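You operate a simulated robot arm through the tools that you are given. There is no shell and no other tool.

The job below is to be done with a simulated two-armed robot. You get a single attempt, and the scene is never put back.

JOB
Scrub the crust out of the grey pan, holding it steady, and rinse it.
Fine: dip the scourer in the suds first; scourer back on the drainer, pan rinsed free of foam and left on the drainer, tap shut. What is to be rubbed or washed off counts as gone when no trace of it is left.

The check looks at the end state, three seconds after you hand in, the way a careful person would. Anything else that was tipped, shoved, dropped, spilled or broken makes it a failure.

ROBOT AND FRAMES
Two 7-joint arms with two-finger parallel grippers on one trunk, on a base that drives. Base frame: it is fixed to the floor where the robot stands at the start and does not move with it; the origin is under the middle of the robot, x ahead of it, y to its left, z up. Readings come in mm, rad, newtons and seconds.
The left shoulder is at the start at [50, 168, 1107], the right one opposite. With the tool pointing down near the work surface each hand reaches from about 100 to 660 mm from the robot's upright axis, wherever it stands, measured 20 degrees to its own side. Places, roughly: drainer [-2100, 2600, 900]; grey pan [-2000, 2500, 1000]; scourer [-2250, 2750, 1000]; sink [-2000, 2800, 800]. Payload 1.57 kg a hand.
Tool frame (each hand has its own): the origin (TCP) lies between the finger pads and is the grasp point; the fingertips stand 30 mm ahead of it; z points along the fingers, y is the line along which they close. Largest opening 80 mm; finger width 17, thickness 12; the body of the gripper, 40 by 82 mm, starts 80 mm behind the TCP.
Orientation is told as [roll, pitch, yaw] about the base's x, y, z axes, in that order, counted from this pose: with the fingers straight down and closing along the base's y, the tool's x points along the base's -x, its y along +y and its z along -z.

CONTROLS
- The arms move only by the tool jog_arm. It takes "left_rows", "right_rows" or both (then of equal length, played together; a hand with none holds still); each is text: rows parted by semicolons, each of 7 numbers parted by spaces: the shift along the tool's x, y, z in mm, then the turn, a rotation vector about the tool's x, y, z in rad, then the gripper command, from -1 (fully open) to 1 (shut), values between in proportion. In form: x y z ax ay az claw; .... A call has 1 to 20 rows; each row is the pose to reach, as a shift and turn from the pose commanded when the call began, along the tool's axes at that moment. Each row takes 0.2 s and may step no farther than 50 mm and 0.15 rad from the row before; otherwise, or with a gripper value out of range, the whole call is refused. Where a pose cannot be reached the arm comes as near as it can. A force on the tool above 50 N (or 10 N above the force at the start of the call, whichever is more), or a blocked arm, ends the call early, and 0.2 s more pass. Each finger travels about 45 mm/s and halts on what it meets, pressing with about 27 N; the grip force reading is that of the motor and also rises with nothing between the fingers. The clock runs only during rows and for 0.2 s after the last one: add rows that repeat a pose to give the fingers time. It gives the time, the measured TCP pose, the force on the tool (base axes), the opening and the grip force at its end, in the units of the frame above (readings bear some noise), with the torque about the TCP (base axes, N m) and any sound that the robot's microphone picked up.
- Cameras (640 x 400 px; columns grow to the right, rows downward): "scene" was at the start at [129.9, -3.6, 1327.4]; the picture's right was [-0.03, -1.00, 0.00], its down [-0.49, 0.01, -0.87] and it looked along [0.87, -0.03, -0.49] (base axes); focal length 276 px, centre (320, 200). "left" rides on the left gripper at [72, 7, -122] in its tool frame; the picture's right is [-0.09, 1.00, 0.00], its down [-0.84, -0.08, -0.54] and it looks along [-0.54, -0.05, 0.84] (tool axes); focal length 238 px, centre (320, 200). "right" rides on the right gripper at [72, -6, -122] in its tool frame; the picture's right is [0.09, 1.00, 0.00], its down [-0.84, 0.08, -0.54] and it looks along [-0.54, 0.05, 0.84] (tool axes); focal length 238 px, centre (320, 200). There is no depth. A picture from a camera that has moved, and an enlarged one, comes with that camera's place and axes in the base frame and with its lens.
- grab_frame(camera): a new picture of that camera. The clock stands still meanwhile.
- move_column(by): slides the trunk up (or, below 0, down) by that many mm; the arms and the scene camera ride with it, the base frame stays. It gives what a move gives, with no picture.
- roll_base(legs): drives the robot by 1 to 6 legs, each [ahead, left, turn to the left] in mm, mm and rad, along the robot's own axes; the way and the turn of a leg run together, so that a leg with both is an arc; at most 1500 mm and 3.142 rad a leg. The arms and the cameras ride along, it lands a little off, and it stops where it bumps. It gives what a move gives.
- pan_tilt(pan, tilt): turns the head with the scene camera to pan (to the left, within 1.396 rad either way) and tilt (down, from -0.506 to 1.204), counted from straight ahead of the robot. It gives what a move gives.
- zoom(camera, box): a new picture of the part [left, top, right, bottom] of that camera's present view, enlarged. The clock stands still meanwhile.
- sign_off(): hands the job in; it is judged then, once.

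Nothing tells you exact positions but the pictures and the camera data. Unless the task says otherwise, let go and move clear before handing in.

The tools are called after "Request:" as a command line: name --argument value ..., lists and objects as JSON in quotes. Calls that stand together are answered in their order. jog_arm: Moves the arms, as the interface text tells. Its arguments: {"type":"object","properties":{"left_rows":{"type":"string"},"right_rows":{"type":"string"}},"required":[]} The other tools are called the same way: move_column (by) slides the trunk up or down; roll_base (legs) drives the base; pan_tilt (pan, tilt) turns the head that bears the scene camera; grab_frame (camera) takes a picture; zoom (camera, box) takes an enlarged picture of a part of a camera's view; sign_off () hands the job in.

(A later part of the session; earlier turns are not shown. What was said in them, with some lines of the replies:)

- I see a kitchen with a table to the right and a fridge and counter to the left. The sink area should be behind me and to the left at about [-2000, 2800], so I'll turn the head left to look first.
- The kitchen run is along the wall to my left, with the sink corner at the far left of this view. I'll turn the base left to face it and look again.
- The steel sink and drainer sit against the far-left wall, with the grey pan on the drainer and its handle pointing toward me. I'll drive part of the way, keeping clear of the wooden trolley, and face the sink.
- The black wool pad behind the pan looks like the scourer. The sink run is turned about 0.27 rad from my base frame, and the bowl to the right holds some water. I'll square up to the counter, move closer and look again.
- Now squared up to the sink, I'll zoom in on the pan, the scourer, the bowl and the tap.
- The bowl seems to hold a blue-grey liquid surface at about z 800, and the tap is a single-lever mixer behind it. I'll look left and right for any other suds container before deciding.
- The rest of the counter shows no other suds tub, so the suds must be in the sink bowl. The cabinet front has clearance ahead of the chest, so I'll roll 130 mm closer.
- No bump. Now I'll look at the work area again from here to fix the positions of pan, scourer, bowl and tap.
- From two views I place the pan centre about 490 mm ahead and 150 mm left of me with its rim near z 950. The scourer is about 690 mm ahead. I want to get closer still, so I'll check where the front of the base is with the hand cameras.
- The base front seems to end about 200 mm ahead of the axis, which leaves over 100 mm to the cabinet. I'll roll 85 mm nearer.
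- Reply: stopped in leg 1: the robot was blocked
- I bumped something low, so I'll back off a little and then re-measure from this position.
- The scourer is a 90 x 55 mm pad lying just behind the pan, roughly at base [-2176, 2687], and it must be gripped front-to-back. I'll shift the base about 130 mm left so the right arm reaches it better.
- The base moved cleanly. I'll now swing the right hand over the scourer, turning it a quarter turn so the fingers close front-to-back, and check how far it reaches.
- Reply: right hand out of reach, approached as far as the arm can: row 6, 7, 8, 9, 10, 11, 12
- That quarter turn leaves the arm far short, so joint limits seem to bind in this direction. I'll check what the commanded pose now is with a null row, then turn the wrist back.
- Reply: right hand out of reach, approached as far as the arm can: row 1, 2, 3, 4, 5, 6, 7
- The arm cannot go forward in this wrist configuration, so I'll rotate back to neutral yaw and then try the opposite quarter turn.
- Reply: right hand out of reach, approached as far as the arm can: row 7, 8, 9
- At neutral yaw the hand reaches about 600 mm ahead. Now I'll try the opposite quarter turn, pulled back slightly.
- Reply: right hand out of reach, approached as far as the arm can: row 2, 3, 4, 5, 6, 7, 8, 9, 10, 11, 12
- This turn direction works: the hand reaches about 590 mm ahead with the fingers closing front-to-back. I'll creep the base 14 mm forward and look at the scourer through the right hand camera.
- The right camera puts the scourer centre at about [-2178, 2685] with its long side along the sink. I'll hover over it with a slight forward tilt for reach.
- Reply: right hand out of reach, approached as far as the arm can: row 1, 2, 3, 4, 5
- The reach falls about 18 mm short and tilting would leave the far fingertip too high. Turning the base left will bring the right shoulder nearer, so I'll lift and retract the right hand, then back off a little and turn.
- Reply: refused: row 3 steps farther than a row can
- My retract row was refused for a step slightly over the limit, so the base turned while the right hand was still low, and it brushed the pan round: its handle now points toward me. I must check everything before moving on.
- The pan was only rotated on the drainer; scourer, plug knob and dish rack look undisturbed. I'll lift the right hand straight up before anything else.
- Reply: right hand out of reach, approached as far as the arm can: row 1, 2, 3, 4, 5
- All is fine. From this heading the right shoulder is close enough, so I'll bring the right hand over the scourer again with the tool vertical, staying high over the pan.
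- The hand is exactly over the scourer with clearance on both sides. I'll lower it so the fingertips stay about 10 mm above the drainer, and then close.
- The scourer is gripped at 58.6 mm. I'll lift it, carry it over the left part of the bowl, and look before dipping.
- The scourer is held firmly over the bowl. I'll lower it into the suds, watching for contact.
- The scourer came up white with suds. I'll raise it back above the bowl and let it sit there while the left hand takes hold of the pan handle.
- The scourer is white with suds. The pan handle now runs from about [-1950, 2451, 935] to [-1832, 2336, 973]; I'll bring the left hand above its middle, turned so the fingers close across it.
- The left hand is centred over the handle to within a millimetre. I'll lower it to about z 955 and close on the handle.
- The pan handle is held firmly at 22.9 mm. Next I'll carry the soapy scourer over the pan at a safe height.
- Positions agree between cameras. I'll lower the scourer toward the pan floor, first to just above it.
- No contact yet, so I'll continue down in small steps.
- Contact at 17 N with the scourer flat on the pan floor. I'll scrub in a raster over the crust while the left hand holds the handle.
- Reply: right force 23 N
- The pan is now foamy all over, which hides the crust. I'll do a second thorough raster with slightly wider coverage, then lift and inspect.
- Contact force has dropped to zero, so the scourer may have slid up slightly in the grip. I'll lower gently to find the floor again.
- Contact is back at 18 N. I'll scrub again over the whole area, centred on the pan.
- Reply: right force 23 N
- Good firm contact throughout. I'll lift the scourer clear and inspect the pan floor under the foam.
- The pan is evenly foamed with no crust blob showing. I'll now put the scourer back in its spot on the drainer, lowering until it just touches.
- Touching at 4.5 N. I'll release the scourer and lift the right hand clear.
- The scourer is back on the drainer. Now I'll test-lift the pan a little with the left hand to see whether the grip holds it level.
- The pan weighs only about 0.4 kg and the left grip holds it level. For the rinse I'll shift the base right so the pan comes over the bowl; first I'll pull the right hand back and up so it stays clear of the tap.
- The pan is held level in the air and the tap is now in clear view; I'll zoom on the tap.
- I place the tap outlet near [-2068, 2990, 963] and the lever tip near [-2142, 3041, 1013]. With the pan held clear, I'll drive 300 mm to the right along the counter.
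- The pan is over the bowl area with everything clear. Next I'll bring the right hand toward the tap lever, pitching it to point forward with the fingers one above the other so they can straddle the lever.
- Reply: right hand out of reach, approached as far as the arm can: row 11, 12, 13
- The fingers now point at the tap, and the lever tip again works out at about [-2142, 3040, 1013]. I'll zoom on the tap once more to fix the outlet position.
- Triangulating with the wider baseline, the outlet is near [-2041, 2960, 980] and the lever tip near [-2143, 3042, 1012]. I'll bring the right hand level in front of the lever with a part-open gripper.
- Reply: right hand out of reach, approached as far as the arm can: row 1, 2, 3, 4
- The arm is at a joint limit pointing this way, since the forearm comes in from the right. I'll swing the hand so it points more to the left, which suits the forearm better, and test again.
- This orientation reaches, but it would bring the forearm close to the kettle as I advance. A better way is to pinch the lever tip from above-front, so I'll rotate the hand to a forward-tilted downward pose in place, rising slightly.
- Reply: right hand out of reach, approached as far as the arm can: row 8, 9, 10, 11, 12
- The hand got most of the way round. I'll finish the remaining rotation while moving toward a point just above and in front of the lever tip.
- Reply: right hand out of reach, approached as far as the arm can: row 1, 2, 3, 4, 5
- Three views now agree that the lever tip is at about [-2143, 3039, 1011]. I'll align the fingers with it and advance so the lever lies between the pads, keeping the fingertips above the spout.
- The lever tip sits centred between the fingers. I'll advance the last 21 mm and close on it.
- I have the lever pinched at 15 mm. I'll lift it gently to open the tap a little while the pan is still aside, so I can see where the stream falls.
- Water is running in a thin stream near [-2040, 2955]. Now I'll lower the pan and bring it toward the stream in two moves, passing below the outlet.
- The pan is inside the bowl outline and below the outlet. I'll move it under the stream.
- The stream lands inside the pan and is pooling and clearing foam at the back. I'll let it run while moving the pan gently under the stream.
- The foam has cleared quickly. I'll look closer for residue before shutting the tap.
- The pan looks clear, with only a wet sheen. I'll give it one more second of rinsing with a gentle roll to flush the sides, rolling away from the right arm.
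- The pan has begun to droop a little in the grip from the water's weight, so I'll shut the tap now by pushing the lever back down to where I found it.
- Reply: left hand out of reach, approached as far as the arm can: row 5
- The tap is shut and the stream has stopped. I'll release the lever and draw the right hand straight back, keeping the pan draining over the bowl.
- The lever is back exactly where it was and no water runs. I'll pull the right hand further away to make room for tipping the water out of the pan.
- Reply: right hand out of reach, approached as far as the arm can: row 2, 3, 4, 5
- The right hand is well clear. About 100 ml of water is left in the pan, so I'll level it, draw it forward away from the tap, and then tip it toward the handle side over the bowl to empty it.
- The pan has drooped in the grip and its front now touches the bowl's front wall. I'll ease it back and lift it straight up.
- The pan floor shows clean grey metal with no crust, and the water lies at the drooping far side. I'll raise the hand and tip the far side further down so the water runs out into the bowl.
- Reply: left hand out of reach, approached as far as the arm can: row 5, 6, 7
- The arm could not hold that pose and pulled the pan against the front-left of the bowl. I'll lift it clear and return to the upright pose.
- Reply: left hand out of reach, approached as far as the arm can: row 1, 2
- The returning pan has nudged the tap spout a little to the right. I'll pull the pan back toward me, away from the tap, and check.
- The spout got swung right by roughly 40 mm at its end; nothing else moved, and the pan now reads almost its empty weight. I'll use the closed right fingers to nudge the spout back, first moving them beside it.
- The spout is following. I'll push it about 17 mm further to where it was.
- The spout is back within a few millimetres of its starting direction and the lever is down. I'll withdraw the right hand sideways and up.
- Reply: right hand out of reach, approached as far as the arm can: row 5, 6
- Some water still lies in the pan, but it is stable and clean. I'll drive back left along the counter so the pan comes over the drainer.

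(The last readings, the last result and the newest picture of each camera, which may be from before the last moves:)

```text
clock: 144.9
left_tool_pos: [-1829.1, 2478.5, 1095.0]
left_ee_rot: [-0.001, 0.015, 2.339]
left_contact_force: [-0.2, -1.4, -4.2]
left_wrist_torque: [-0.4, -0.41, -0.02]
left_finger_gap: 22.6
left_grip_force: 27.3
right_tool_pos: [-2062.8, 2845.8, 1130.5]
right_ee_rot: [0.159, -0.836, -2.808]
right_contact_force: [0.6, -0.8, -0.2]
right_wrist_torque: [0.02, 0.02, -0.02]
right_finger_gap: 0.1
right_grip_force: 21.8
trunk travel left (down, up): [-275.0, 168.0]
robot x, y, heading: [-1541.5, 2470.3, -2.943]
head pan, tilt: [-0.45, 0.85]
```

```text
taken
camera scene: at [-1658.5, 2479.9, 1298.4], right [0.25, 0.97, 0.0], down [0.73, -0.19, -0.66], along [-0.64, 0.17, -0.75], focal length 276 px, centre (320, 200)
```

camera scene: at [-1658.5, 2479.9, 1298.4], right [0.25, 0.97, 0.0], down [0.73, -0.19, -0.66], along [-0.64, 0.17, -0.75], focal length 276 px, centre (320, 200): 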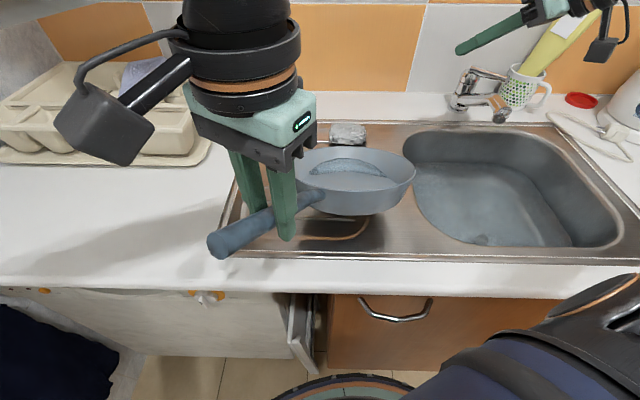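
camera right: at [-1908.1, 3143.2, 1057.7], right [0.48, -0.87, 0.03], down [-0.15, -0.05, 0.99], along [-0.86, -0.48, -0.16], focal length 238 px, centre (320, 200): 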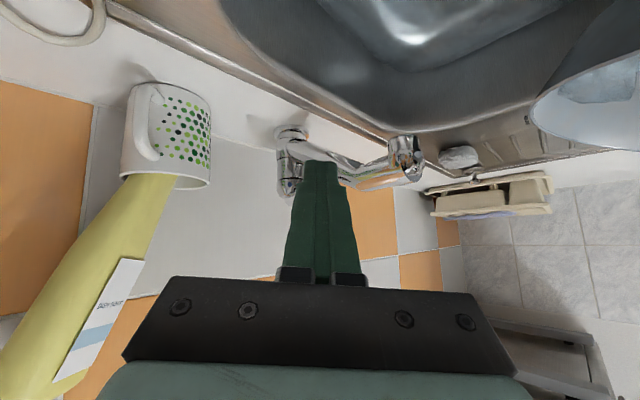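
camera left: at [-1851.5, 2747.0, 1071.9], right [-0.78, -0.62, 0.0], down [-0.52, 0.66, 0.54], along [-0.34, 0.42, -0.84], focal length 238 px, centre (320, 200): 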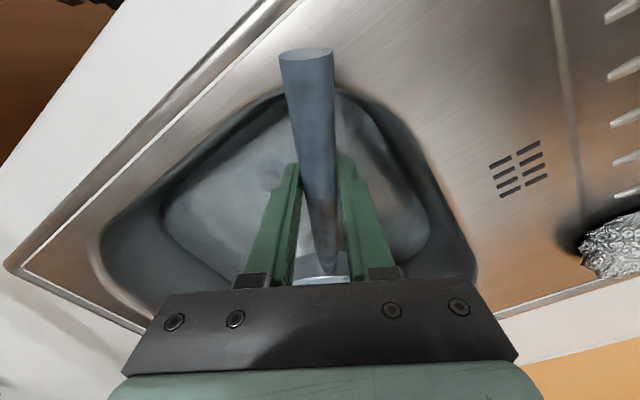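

The pan is over the drainer, drooping about 0.32 rad. I'll tilt the hand to level it and move it over a clear spot, then look before lowering.

Request:
jog_arm --left_rows "-11 13 10 0 -0.1 0 1; -22 26 30 0 -0.21 0 1; -33.6 38.4 55 0 -0.32 0 1; -33.6 38.4 75 0 -0.32 0 1; -33.6 38.4 75 0 -0.32 0 1"

Request:
grab_frame --camera "scene"

Request:
zoom --camera "scene" --box '[200, 90, 420, 270]'

```text
clock: 146.1
left_tool_pos: [-1883.2, 2473.7, 1018.2]
left_ee_rot: [-0.002, -0.304, 2.34]
left_contact_force: [-1.2, 0.1, -4.0]
left_wrist_torque: [-0.48, -0.47, 0.02]
left_finger_gap: 22.1
left_grip_force: 27.4
right_tool_pos: [-2063.4, 2845.5, 1130.2]
right_ee_rot: [0.157, -0.836, -2.808]
right_contact_force: [0.1, -0.4, 0.0]
right_wrist_torque: [0.01, -0.03, 0.0]
right_finger_gap: 0.0
right_grip_force: 20.9
trunk travel left (down, up): [-275.0, 168.0]
robot x, y, heading: [-1539.8, 2470.5, -2.943]
head pan, tilt: [-0.45, 0.85]
```

```text
taken
camera scene: at [-1658.5, 2480.1, 1298.4], right [0.25, 0.97, 0.0], down [0.73, -0.19, -0.66], along [-0.64, 0.17, -0.75], focal length 276 px, centre (320, 200)
```

scene: 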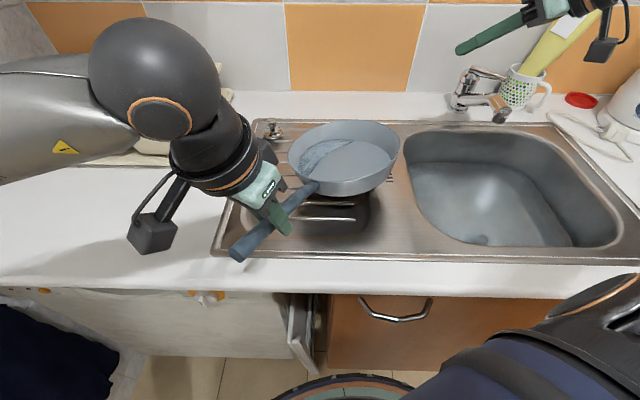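

```text
2.22 times, centred on (310, 180) of scene
camera zoom: at [-1658.5, 2480.1, 1298.4], right [0.25, 0.97, 0.0], down [0.73, -0.19, -0.66], along [-0.64, 0.17, -0.75], focal length 613 px, centre (342, 244)
```

zoom: 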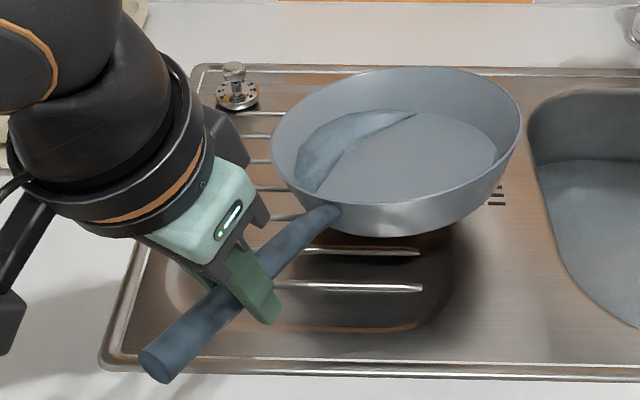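

The pan is level, clean and clear of the scourer. I'll lower it to just above the drainer.

Request:
jog_arm --left_rows "4.5 0 14.3 0 0 0 1; 9 0 28.6 0 0 0 1; 12.5 0 40 0 0 0 1; 14.4 0 45.8 0 0 0 1; 14.4 0 45.8 0 0 0 1"

Request:
zoom --camera "scene" --box '[200, 90, 420, 270]'

```text
clock: 147.3
left_tool_pos: [-1880.3, 2473.7, 971.5]
left_ee_rot: [-0.003, -0.305, 2.339]
left_contact_force: [2.1, 0.2, -0.2]
left_wrist_torque: [-0.06, 0.2, -0.23]
left_finger_gap: 22.6
left_grip_force: 27.0
right_tool_pos: [-2063.4, 2845.1, 1131.3]
right_ee_rot: [0.158, -0.836, -2.807]
right_contact_force: [-0.2, -0.6, 1.1]
right_wrist_torque: [-0.02, 0.02, 0.0]
right_finger_gap: 0.0
right_grip_force: 21.7
trunk travel left (down, up): [-275.0, 168.0]
robot x, y, heading: [-1541.0, 2465.7, -2.949]
head pan, tilt: [-0.45, 0.85]
```

```text
2.22 times, centred on (310, 180) of scene
camera zoom: at [-1658.1, 2480.2, 1298.4], right [0.25, 0.97, 0.0], down [0.73, -0.19, -0.66], along [-0.64, 0.17, -0.75], focal length 613 px, centre (342, 244)
```

zoom: 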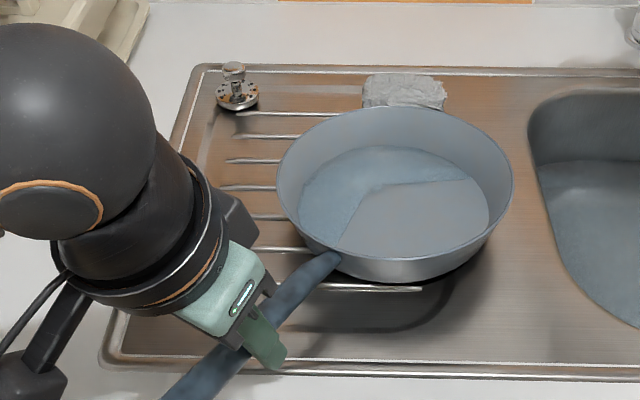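

The pan's lower edge has touched the drainer. I'll lower the remaining centimetre gently so it settles flat.

Request:
jog_arm --left_rows "1 0 3.3 0 0 0 1; 2 0 6.2 0 0 0 1; 3 0 9.5 0 0 0 1; 3 0 9.5 0 0 0 1"

Request:
zoom --camera "scene" --box '[200, 90, 420, 270]'

```text
clock: 148.3
left_tool_pos: [-1878.2, 2473.8, 961.2]
left_ee_rot: [0.0, -0.308, 2.34]
left_contact_force: [1.6, -2.1, 8.6]
left_wrist_torque: [0.54, 0.55, 0.04]
left_finger_gap: 22.6
left_grip_force: 27.0
right_tool_pos: [-2062.5, 2843.6, 1133.5]
right_ee_rot: [0.154, -0.836, -2.807]
right_contact_force: [0.2, 0.5, -0.6]
right_wrist_torque: [0.0, -0.03, -0.01]
right_finger_gap: 0.0
right_grip_force: 21.0
trunk travel left (down, up): [-275.0, 168.0]
robot x, y, heading: [-1542.5, 2471.8, -2.939]
head pan, tilt: [-0.45, 0.85]
```

```text
2.22 times, centred on (310, 180) of scene
camera zoom: at [-1657.4, 2479.7, 1298.6], right [0.25, 0.97, 0.0], down [0.73, -0.19, -0.66], along [-0.64, 0.17, -0.75], focal length 613 px, centre (342, 244)
```

zoom: 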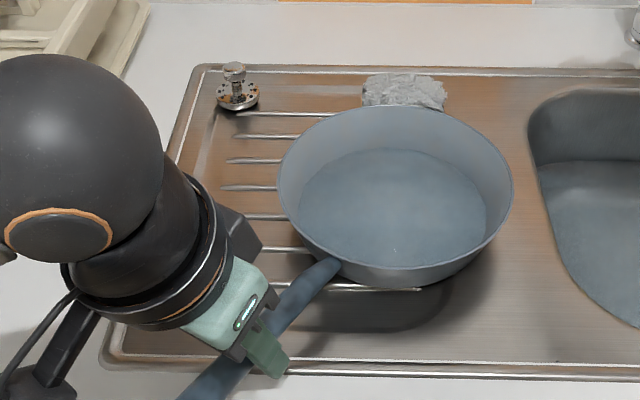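

The pan sits flat. I'll zoom in closely to check for any trace of crust or foam, on the floor, walls and handle.

Request:
zoom --camera "scene" --box '[290, 125, 390, 200]'

Request:
grab_frame --camera "left"

Request:
grab_frame --camera "right"

```text
5.33 times, centred on (340, 162) of scene
camera zoom: at [-1657.4, 2479.7, 1298.6], right [0.25, 0.97, 0.0], down [0.73, -0.19, -0.66], along [-0.64, 0.17, -0.75], focal length 1471 px, centre (213, 400)
```

zoom: 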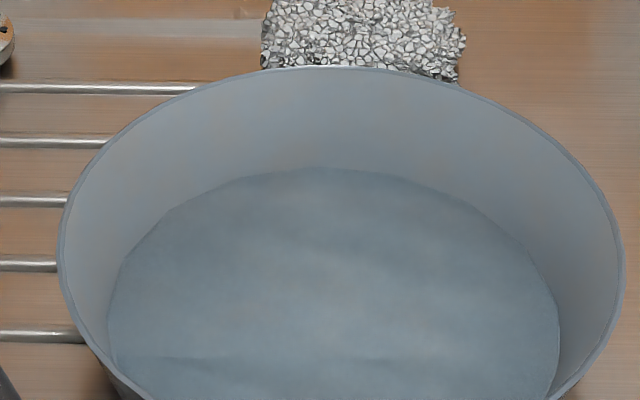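

```text
taken
camera left: at [-1809.2, 2393.2, 1056.1], right [-0.78, -0.63, 0.03], down [-0.39, 0.51, 0.77], along [-0.5, 0.59, -0.64], focal length 238 px, centre (320, 200)
```

left: 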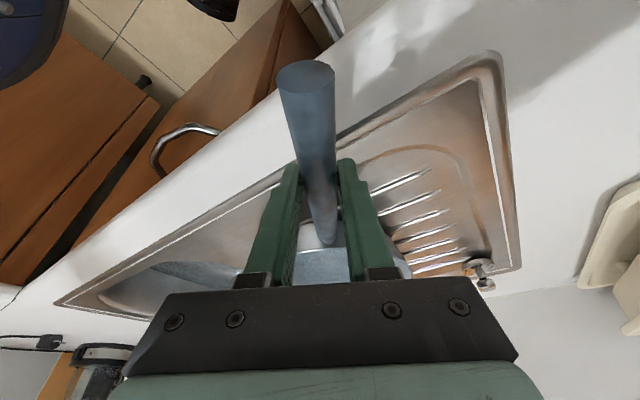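

```text
taken
camera right: at [-1941.5, 2914.7, 1158.9], right [0.49, -0.87, 0.03], down [-0.15, -0.04, 0.99], along [-0.86, -0.49, -0.15], focal length 238 px, centre (320, 200)
```

right: 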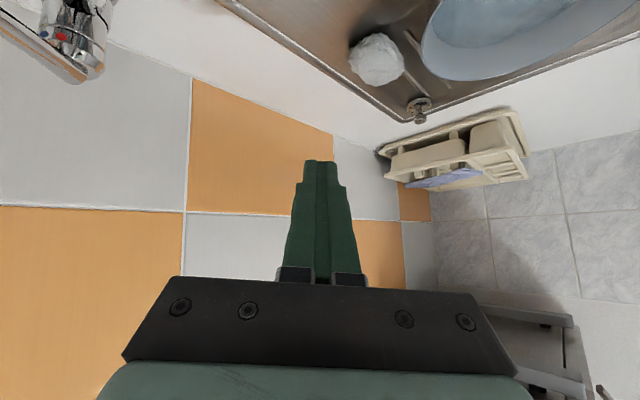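

The floor, walls and handle show no crust and no foam, just a wet sheen and a thin layer of clear water. I'll relieve the pressure, open the left gripper and withdraw along the finger direction.

Request:
jog_arm --left_rows "-0.5 0 -1.5 0 0 0 1; -0.5 0 -1.5 0 0 0 0.3; -0.5 0 -1.5 0 0 0 -0.3; -0.5 0 -1.5 0 0 0 -0.8; -0.5 0 -1.5 0 0 0 -0.8; -0.5 0 -1.5 0 0 0 -0.8; -0.5 0 -1.5 0 0 0 -0.8"

Request:
zoom --camera "scene" --box '[200, 90, 420, 270]'

```text
clock: 149.9
left_tool_pos: [-1878.5, 2473.5, 960.6]
left_ee_rot: [-0.003, -0.304, 2.34]
left_contact_force: [-0.4, -0.6, -0.1]
left_wrist_torque: [0.04, -0.01, 0.01]
left_finger_gap: 72.0
left_grip_force: 0.0
right_tool_pos: [-2063.4, 2846.9, 1130.8]
right_ee_rot: [0.158, -0.834, -2.808]
right_contact_force: [-0.1, 0.0, -0.1]
right_wrist_torque: [-0.01, -0.03, 0.0]
right_finger_gap: 0.2
right_grip_force: 20.7
trunk travel left (down, up): [-275.0, 168.0]
robot x, y, heading: [-1542.9, 2468.4, -2.946]
head pan, tilt: [-0.45, 0.85]
```

```text
2.22 times, centred on (310, 180) of scene
camera zoom: at [-1658.2, 2480.1, 1298.4], right [0.25, 0.97, 0.0], down [0.73, -0.19, -0.66], along [-0.64, 0.17, -0.75], focal length 613 px, centre (342, 244)
```

zoom: 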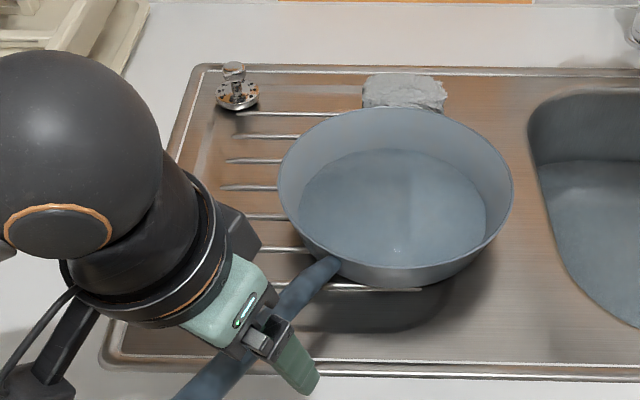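

The pan stays put. I'll withdraw the left hand upward.

Request:
jog_arm --left_rows "0 0 -25 0 0 0 -0.8; 0 0 -60 0 0 0 -0.8; 0 0 -100 0 0 0 -0.8; 0 0 -140 0 0 0 -0.8; 0 0 -175 0 0 0 -0.8"

Request:
grab_frame --camera "scene"

Request:
zoom --camera "scene" --box '[180, 90, 420, 290]'

```text
clock: 151.1
left_tool_pos: [-1840.6, 2438.3, 1130.6]
left_ee_rot: [-0.001, -0.305, 2.337]
left_contact_force: [0.2, 0.1, 0.5]
left_wrist_torque: [-0.03, 0.04, 0.0]
left_finger_gap: 72.2
left_grip_force: 0.2
right_tool_pos: [-2062.7, 2845.4, 1129.8]
right_ee_rot: [0.156, -0.836, -2.809]
right_contact_force: [-0.2, 0.7, -0.5]
right_wrist_torque: [0.0, 0.02, -0.01]
right_finger_gap: 0.0
right_grip_force: 21.2
trunk travel left (down, up): [-275.0, 168.0]
robot x, y, heading: [-1544.3, 2471.4, -2.942]
head pan, tilt: [-0.45, 0.85]
```

```text
taken
camera scene: at [-1658.0, 2480.1, 1298.4], right [0.25, 0.97, 0.0], down [0.73, -0.19, -0.66], along [-0.64, 0.17, -0.75], focal length 276 px, centre (320, 200)
```

scene: 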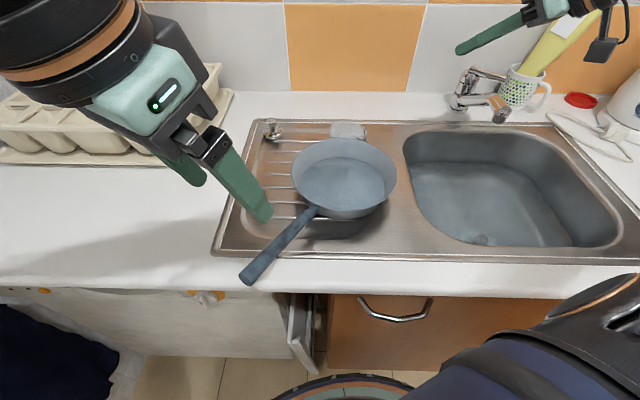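

```text
2.00 times, centred on (300, 190) of scene
camera zoom: at [-1658.0, 2480.1, 1298.4], right [0.25, 0.97, 0.0], down [0.73, -0.19, -0.66], along [-0.64, 0.17, -0.75], focal length 552 px, centre (360, 220)
```

zoom: 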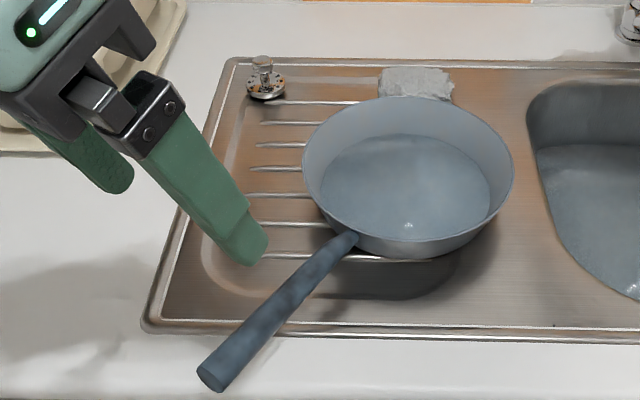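

The pan rests on the drainer with the scourer behind it. The handle looks slightly mottled, so I'll look closer to be sure that it's only wet.

Request:
zoom --camera "scene" --box '[230, 190, 350, 290]'

Request:
zoom --camera "scene" --box '[280, 120, 410, 220]'

Request:
grab_frame --camera "left"

```text
4.00 times, centred on (290, 240) of scene
camera zoom: at [-1658.0, 2480.1, 1298.4], right [0.25, 0.97, 0.0], down [0.73, -0.19, -0.66], along [-0.64, 0.17, -0.75], focal length 1103 px, centre (440, 40)
```

zoom: 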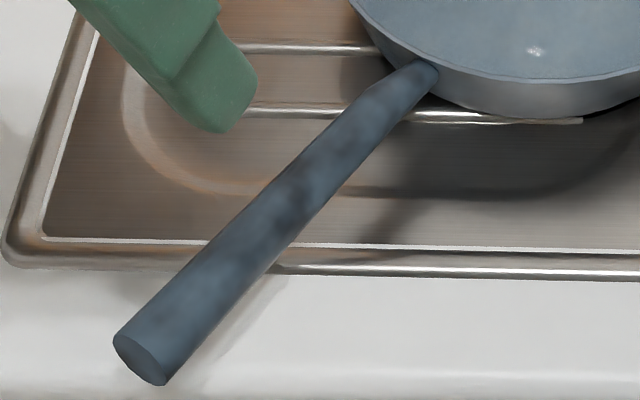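

```text
4.00 times, centred on (345, 170) of scene
camera zoom: at [-1658.0, 2480.1, 1298.4], right [0.25, 0.97, 0.0], down [0.73, -0.19, -0.66], along [-0.64, 0.17, -0.75], focal length 1103 px, centre (220, 320)
```

zoom: 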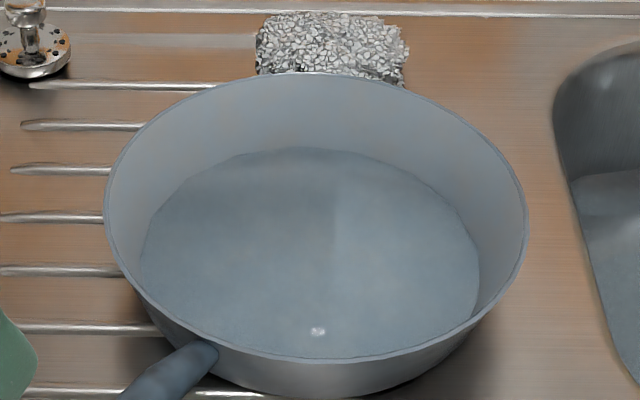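

```text
taken
camera left: at [-1773.8, 2357.1, 1224.9], right [-0.78, -0.63, 0.03], down [-0.39, 0.51, 0.77], along [-0.5, 0.59, -0.64], focal length 238 px, centre (320, 200)
```

left: 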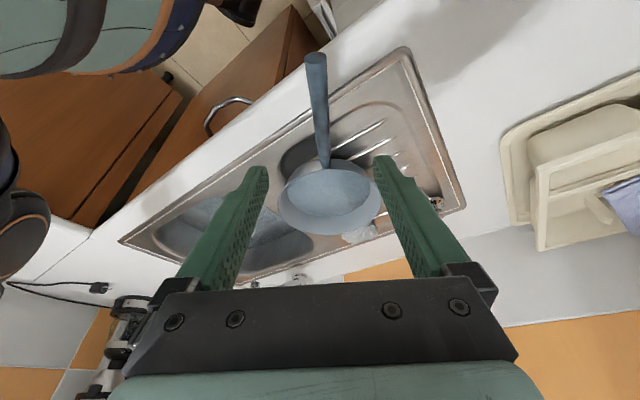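

The handle and pan show only a bluish wet film, with no white foam and no crust. I'll back the robot away with both hands high, then take a final overall look.

Request:
roll_base --legs '[[-350, 0, 0]]'

Request:
pan_tilt --pan -0.45 --tilt 0.6

Request:
grab_frame --camera "scene"

```text
clock: 153.4
left_tool_pos: [-1494.5, 2507.4, 1130.0]
left_ee_rot: [0.0, -0.303, 2.333]
left_contact_force: [-0.4, 0.3, -0.8]
left_wrist_torque: [0.0, 0.02, 0.01]
left_finger_gap: 71.9
left_grip_force: 0.0
right_tool_pos: [-1712.2, 2916.6, 1131.0]
right_ee_rot: [0.157, -0.836, -2.812]
right_contact_force: [0.4, 0.2, -0.6]
right_wrist_torque: [0.01, 0.0, 0.03]
right_finger_gap: 0.0
right_grip_force: 20.6
trunk travel left (down, up): [-275.0, 168.0]
robot x, y, heading: [-1195.5, 2536.1, -2.949]
head pan, tilt: [-0.45, 0.85]
```

```text
clock: 154.2
left_tool_pos: [-1493.8, 2507.3, 1128.7]
left_ee_rot: [-0.001, -0.304, 2.334]
left_contact_force: [-0.9, 0.1, 0.3]
left_wrist_torque: [0.01, 0.01, 0.03]
left_finger_gap: 72.0
left_grip_force: 0.0
right_tool_pos: [-1713.6, 2916.8, 1131.5]
right_ee_rot: [0.159, -0.836, -2.815]
right_contact_force: [-0.3, 0.2, -0.1]
right_wrist_torque: [0.01, 0.0, 0.01]
right_finger_gap: 0.0
right_grip_force: 21.2
trunk travel left (down, up): [-275.0, 168.0]
robot x, y, heading: [-1196.1, 2538.6, -2.951]
head pan, tilt: [-0.45, 0.6]
```

```text
taken
camera scene: at [-1320.0, 2551.6, 1319.2], right [0.26, 0.97, 0.0], down [0.55, -0.15, -0.82], along [-0.8, 0.21, -0.57], focal length 276 px, centre (320, 200)
```

scene: 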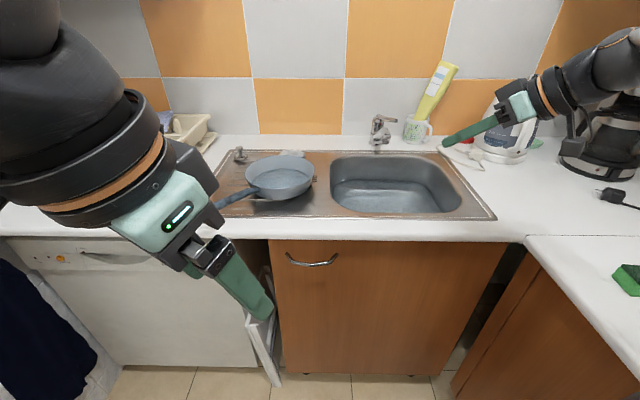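

Request:
zoom --camera "scene" --box '[200, 100, 360, 225]'

Request:
zoom --camera "scene" --box '[310, 90, 510, 230]'

```text
3.20 times, centred on (280, 162) of scene
camera zoom: at [-1320.0, 2551.6, 1319.2], right [0.26, 0.97, 0.0], down [0.55, -0.15, -0.82], along [-0.8, 0.21, -0.57], focal length 883 px, centre (448, 320)
```

zoom: 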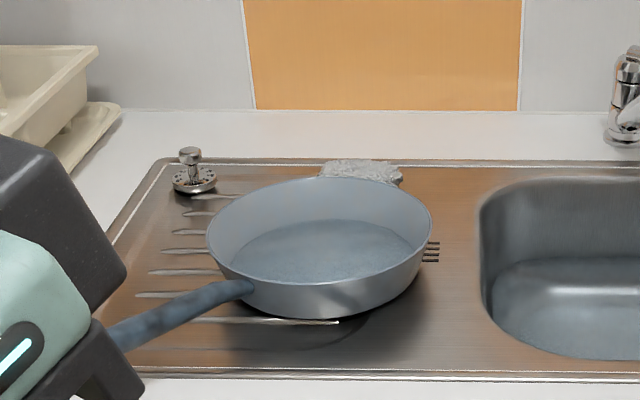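

```text
2.86 times, centred on (410, 160) of scene
camera zoom: at [-1320.0, 2551.6, 1319.2], right [0.26, 0.97, 0.0], down [0.55, -0.15, -0.82], along [-0.8, 0.21, -0.57], focal length 788 px, centre (63, 314)
```

zoom: 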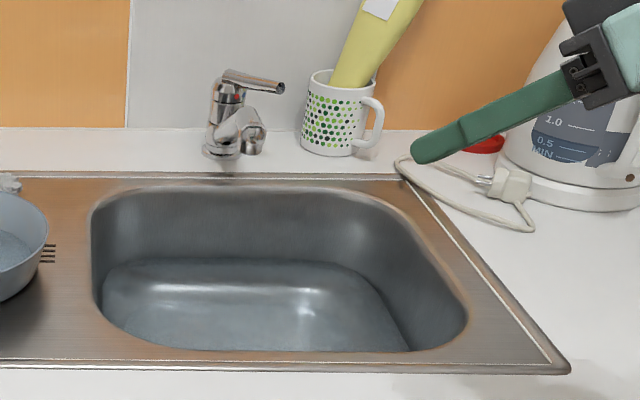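

The pan rests on the drainer with no crust or foam, though a thin layer of clear rinse water is still in it. The scourer lies behind it on the drainer and the tap lever is down with no water running. The mug, kettle, dish rack and plug knob look undisturbed, and the spout is back within a few millimetres of where it pointed. Both hands are clear, so I'm handing in.

Request:
sign_off

```text
The job is handed in.
```

I scrubbed and rinsed the grey pan and left it on the drainer. I saw no trace of crust or foam on it in the last close-up pictures.

- **Scourer:** I dipped it in the suds in the sink bowl before scrubbing. It is back on the drainer behind the pan, still foamy.
- **Pan:** My left hand held the handle while I scrubbed. A thin layer of clear rinse water, somewhat under 100 ml, is still in the pan. I tried to tip it out, but the arm couldn't reach the angle.
- **Tap:** It is shut, with no water running and the lever back where I found it.

Three things were knocked along the way:
- **Pan turned:** While I was positioning to pick up the scourer, the right hand brushed the pan. The pan turned on the drainer, and its handle now points towards the front.
- **Spout swung:** While I was trying to empty the pan, it swung the tap spout to the right. I pushed the spout back, but it now sits about 7 mm to the left of where it started.
- **Base bump:** The base bumped something low at the front of the units once on the way in. I backed off and saw no damage.

Nothing else appeared to have moved or spilled in the final pictures.
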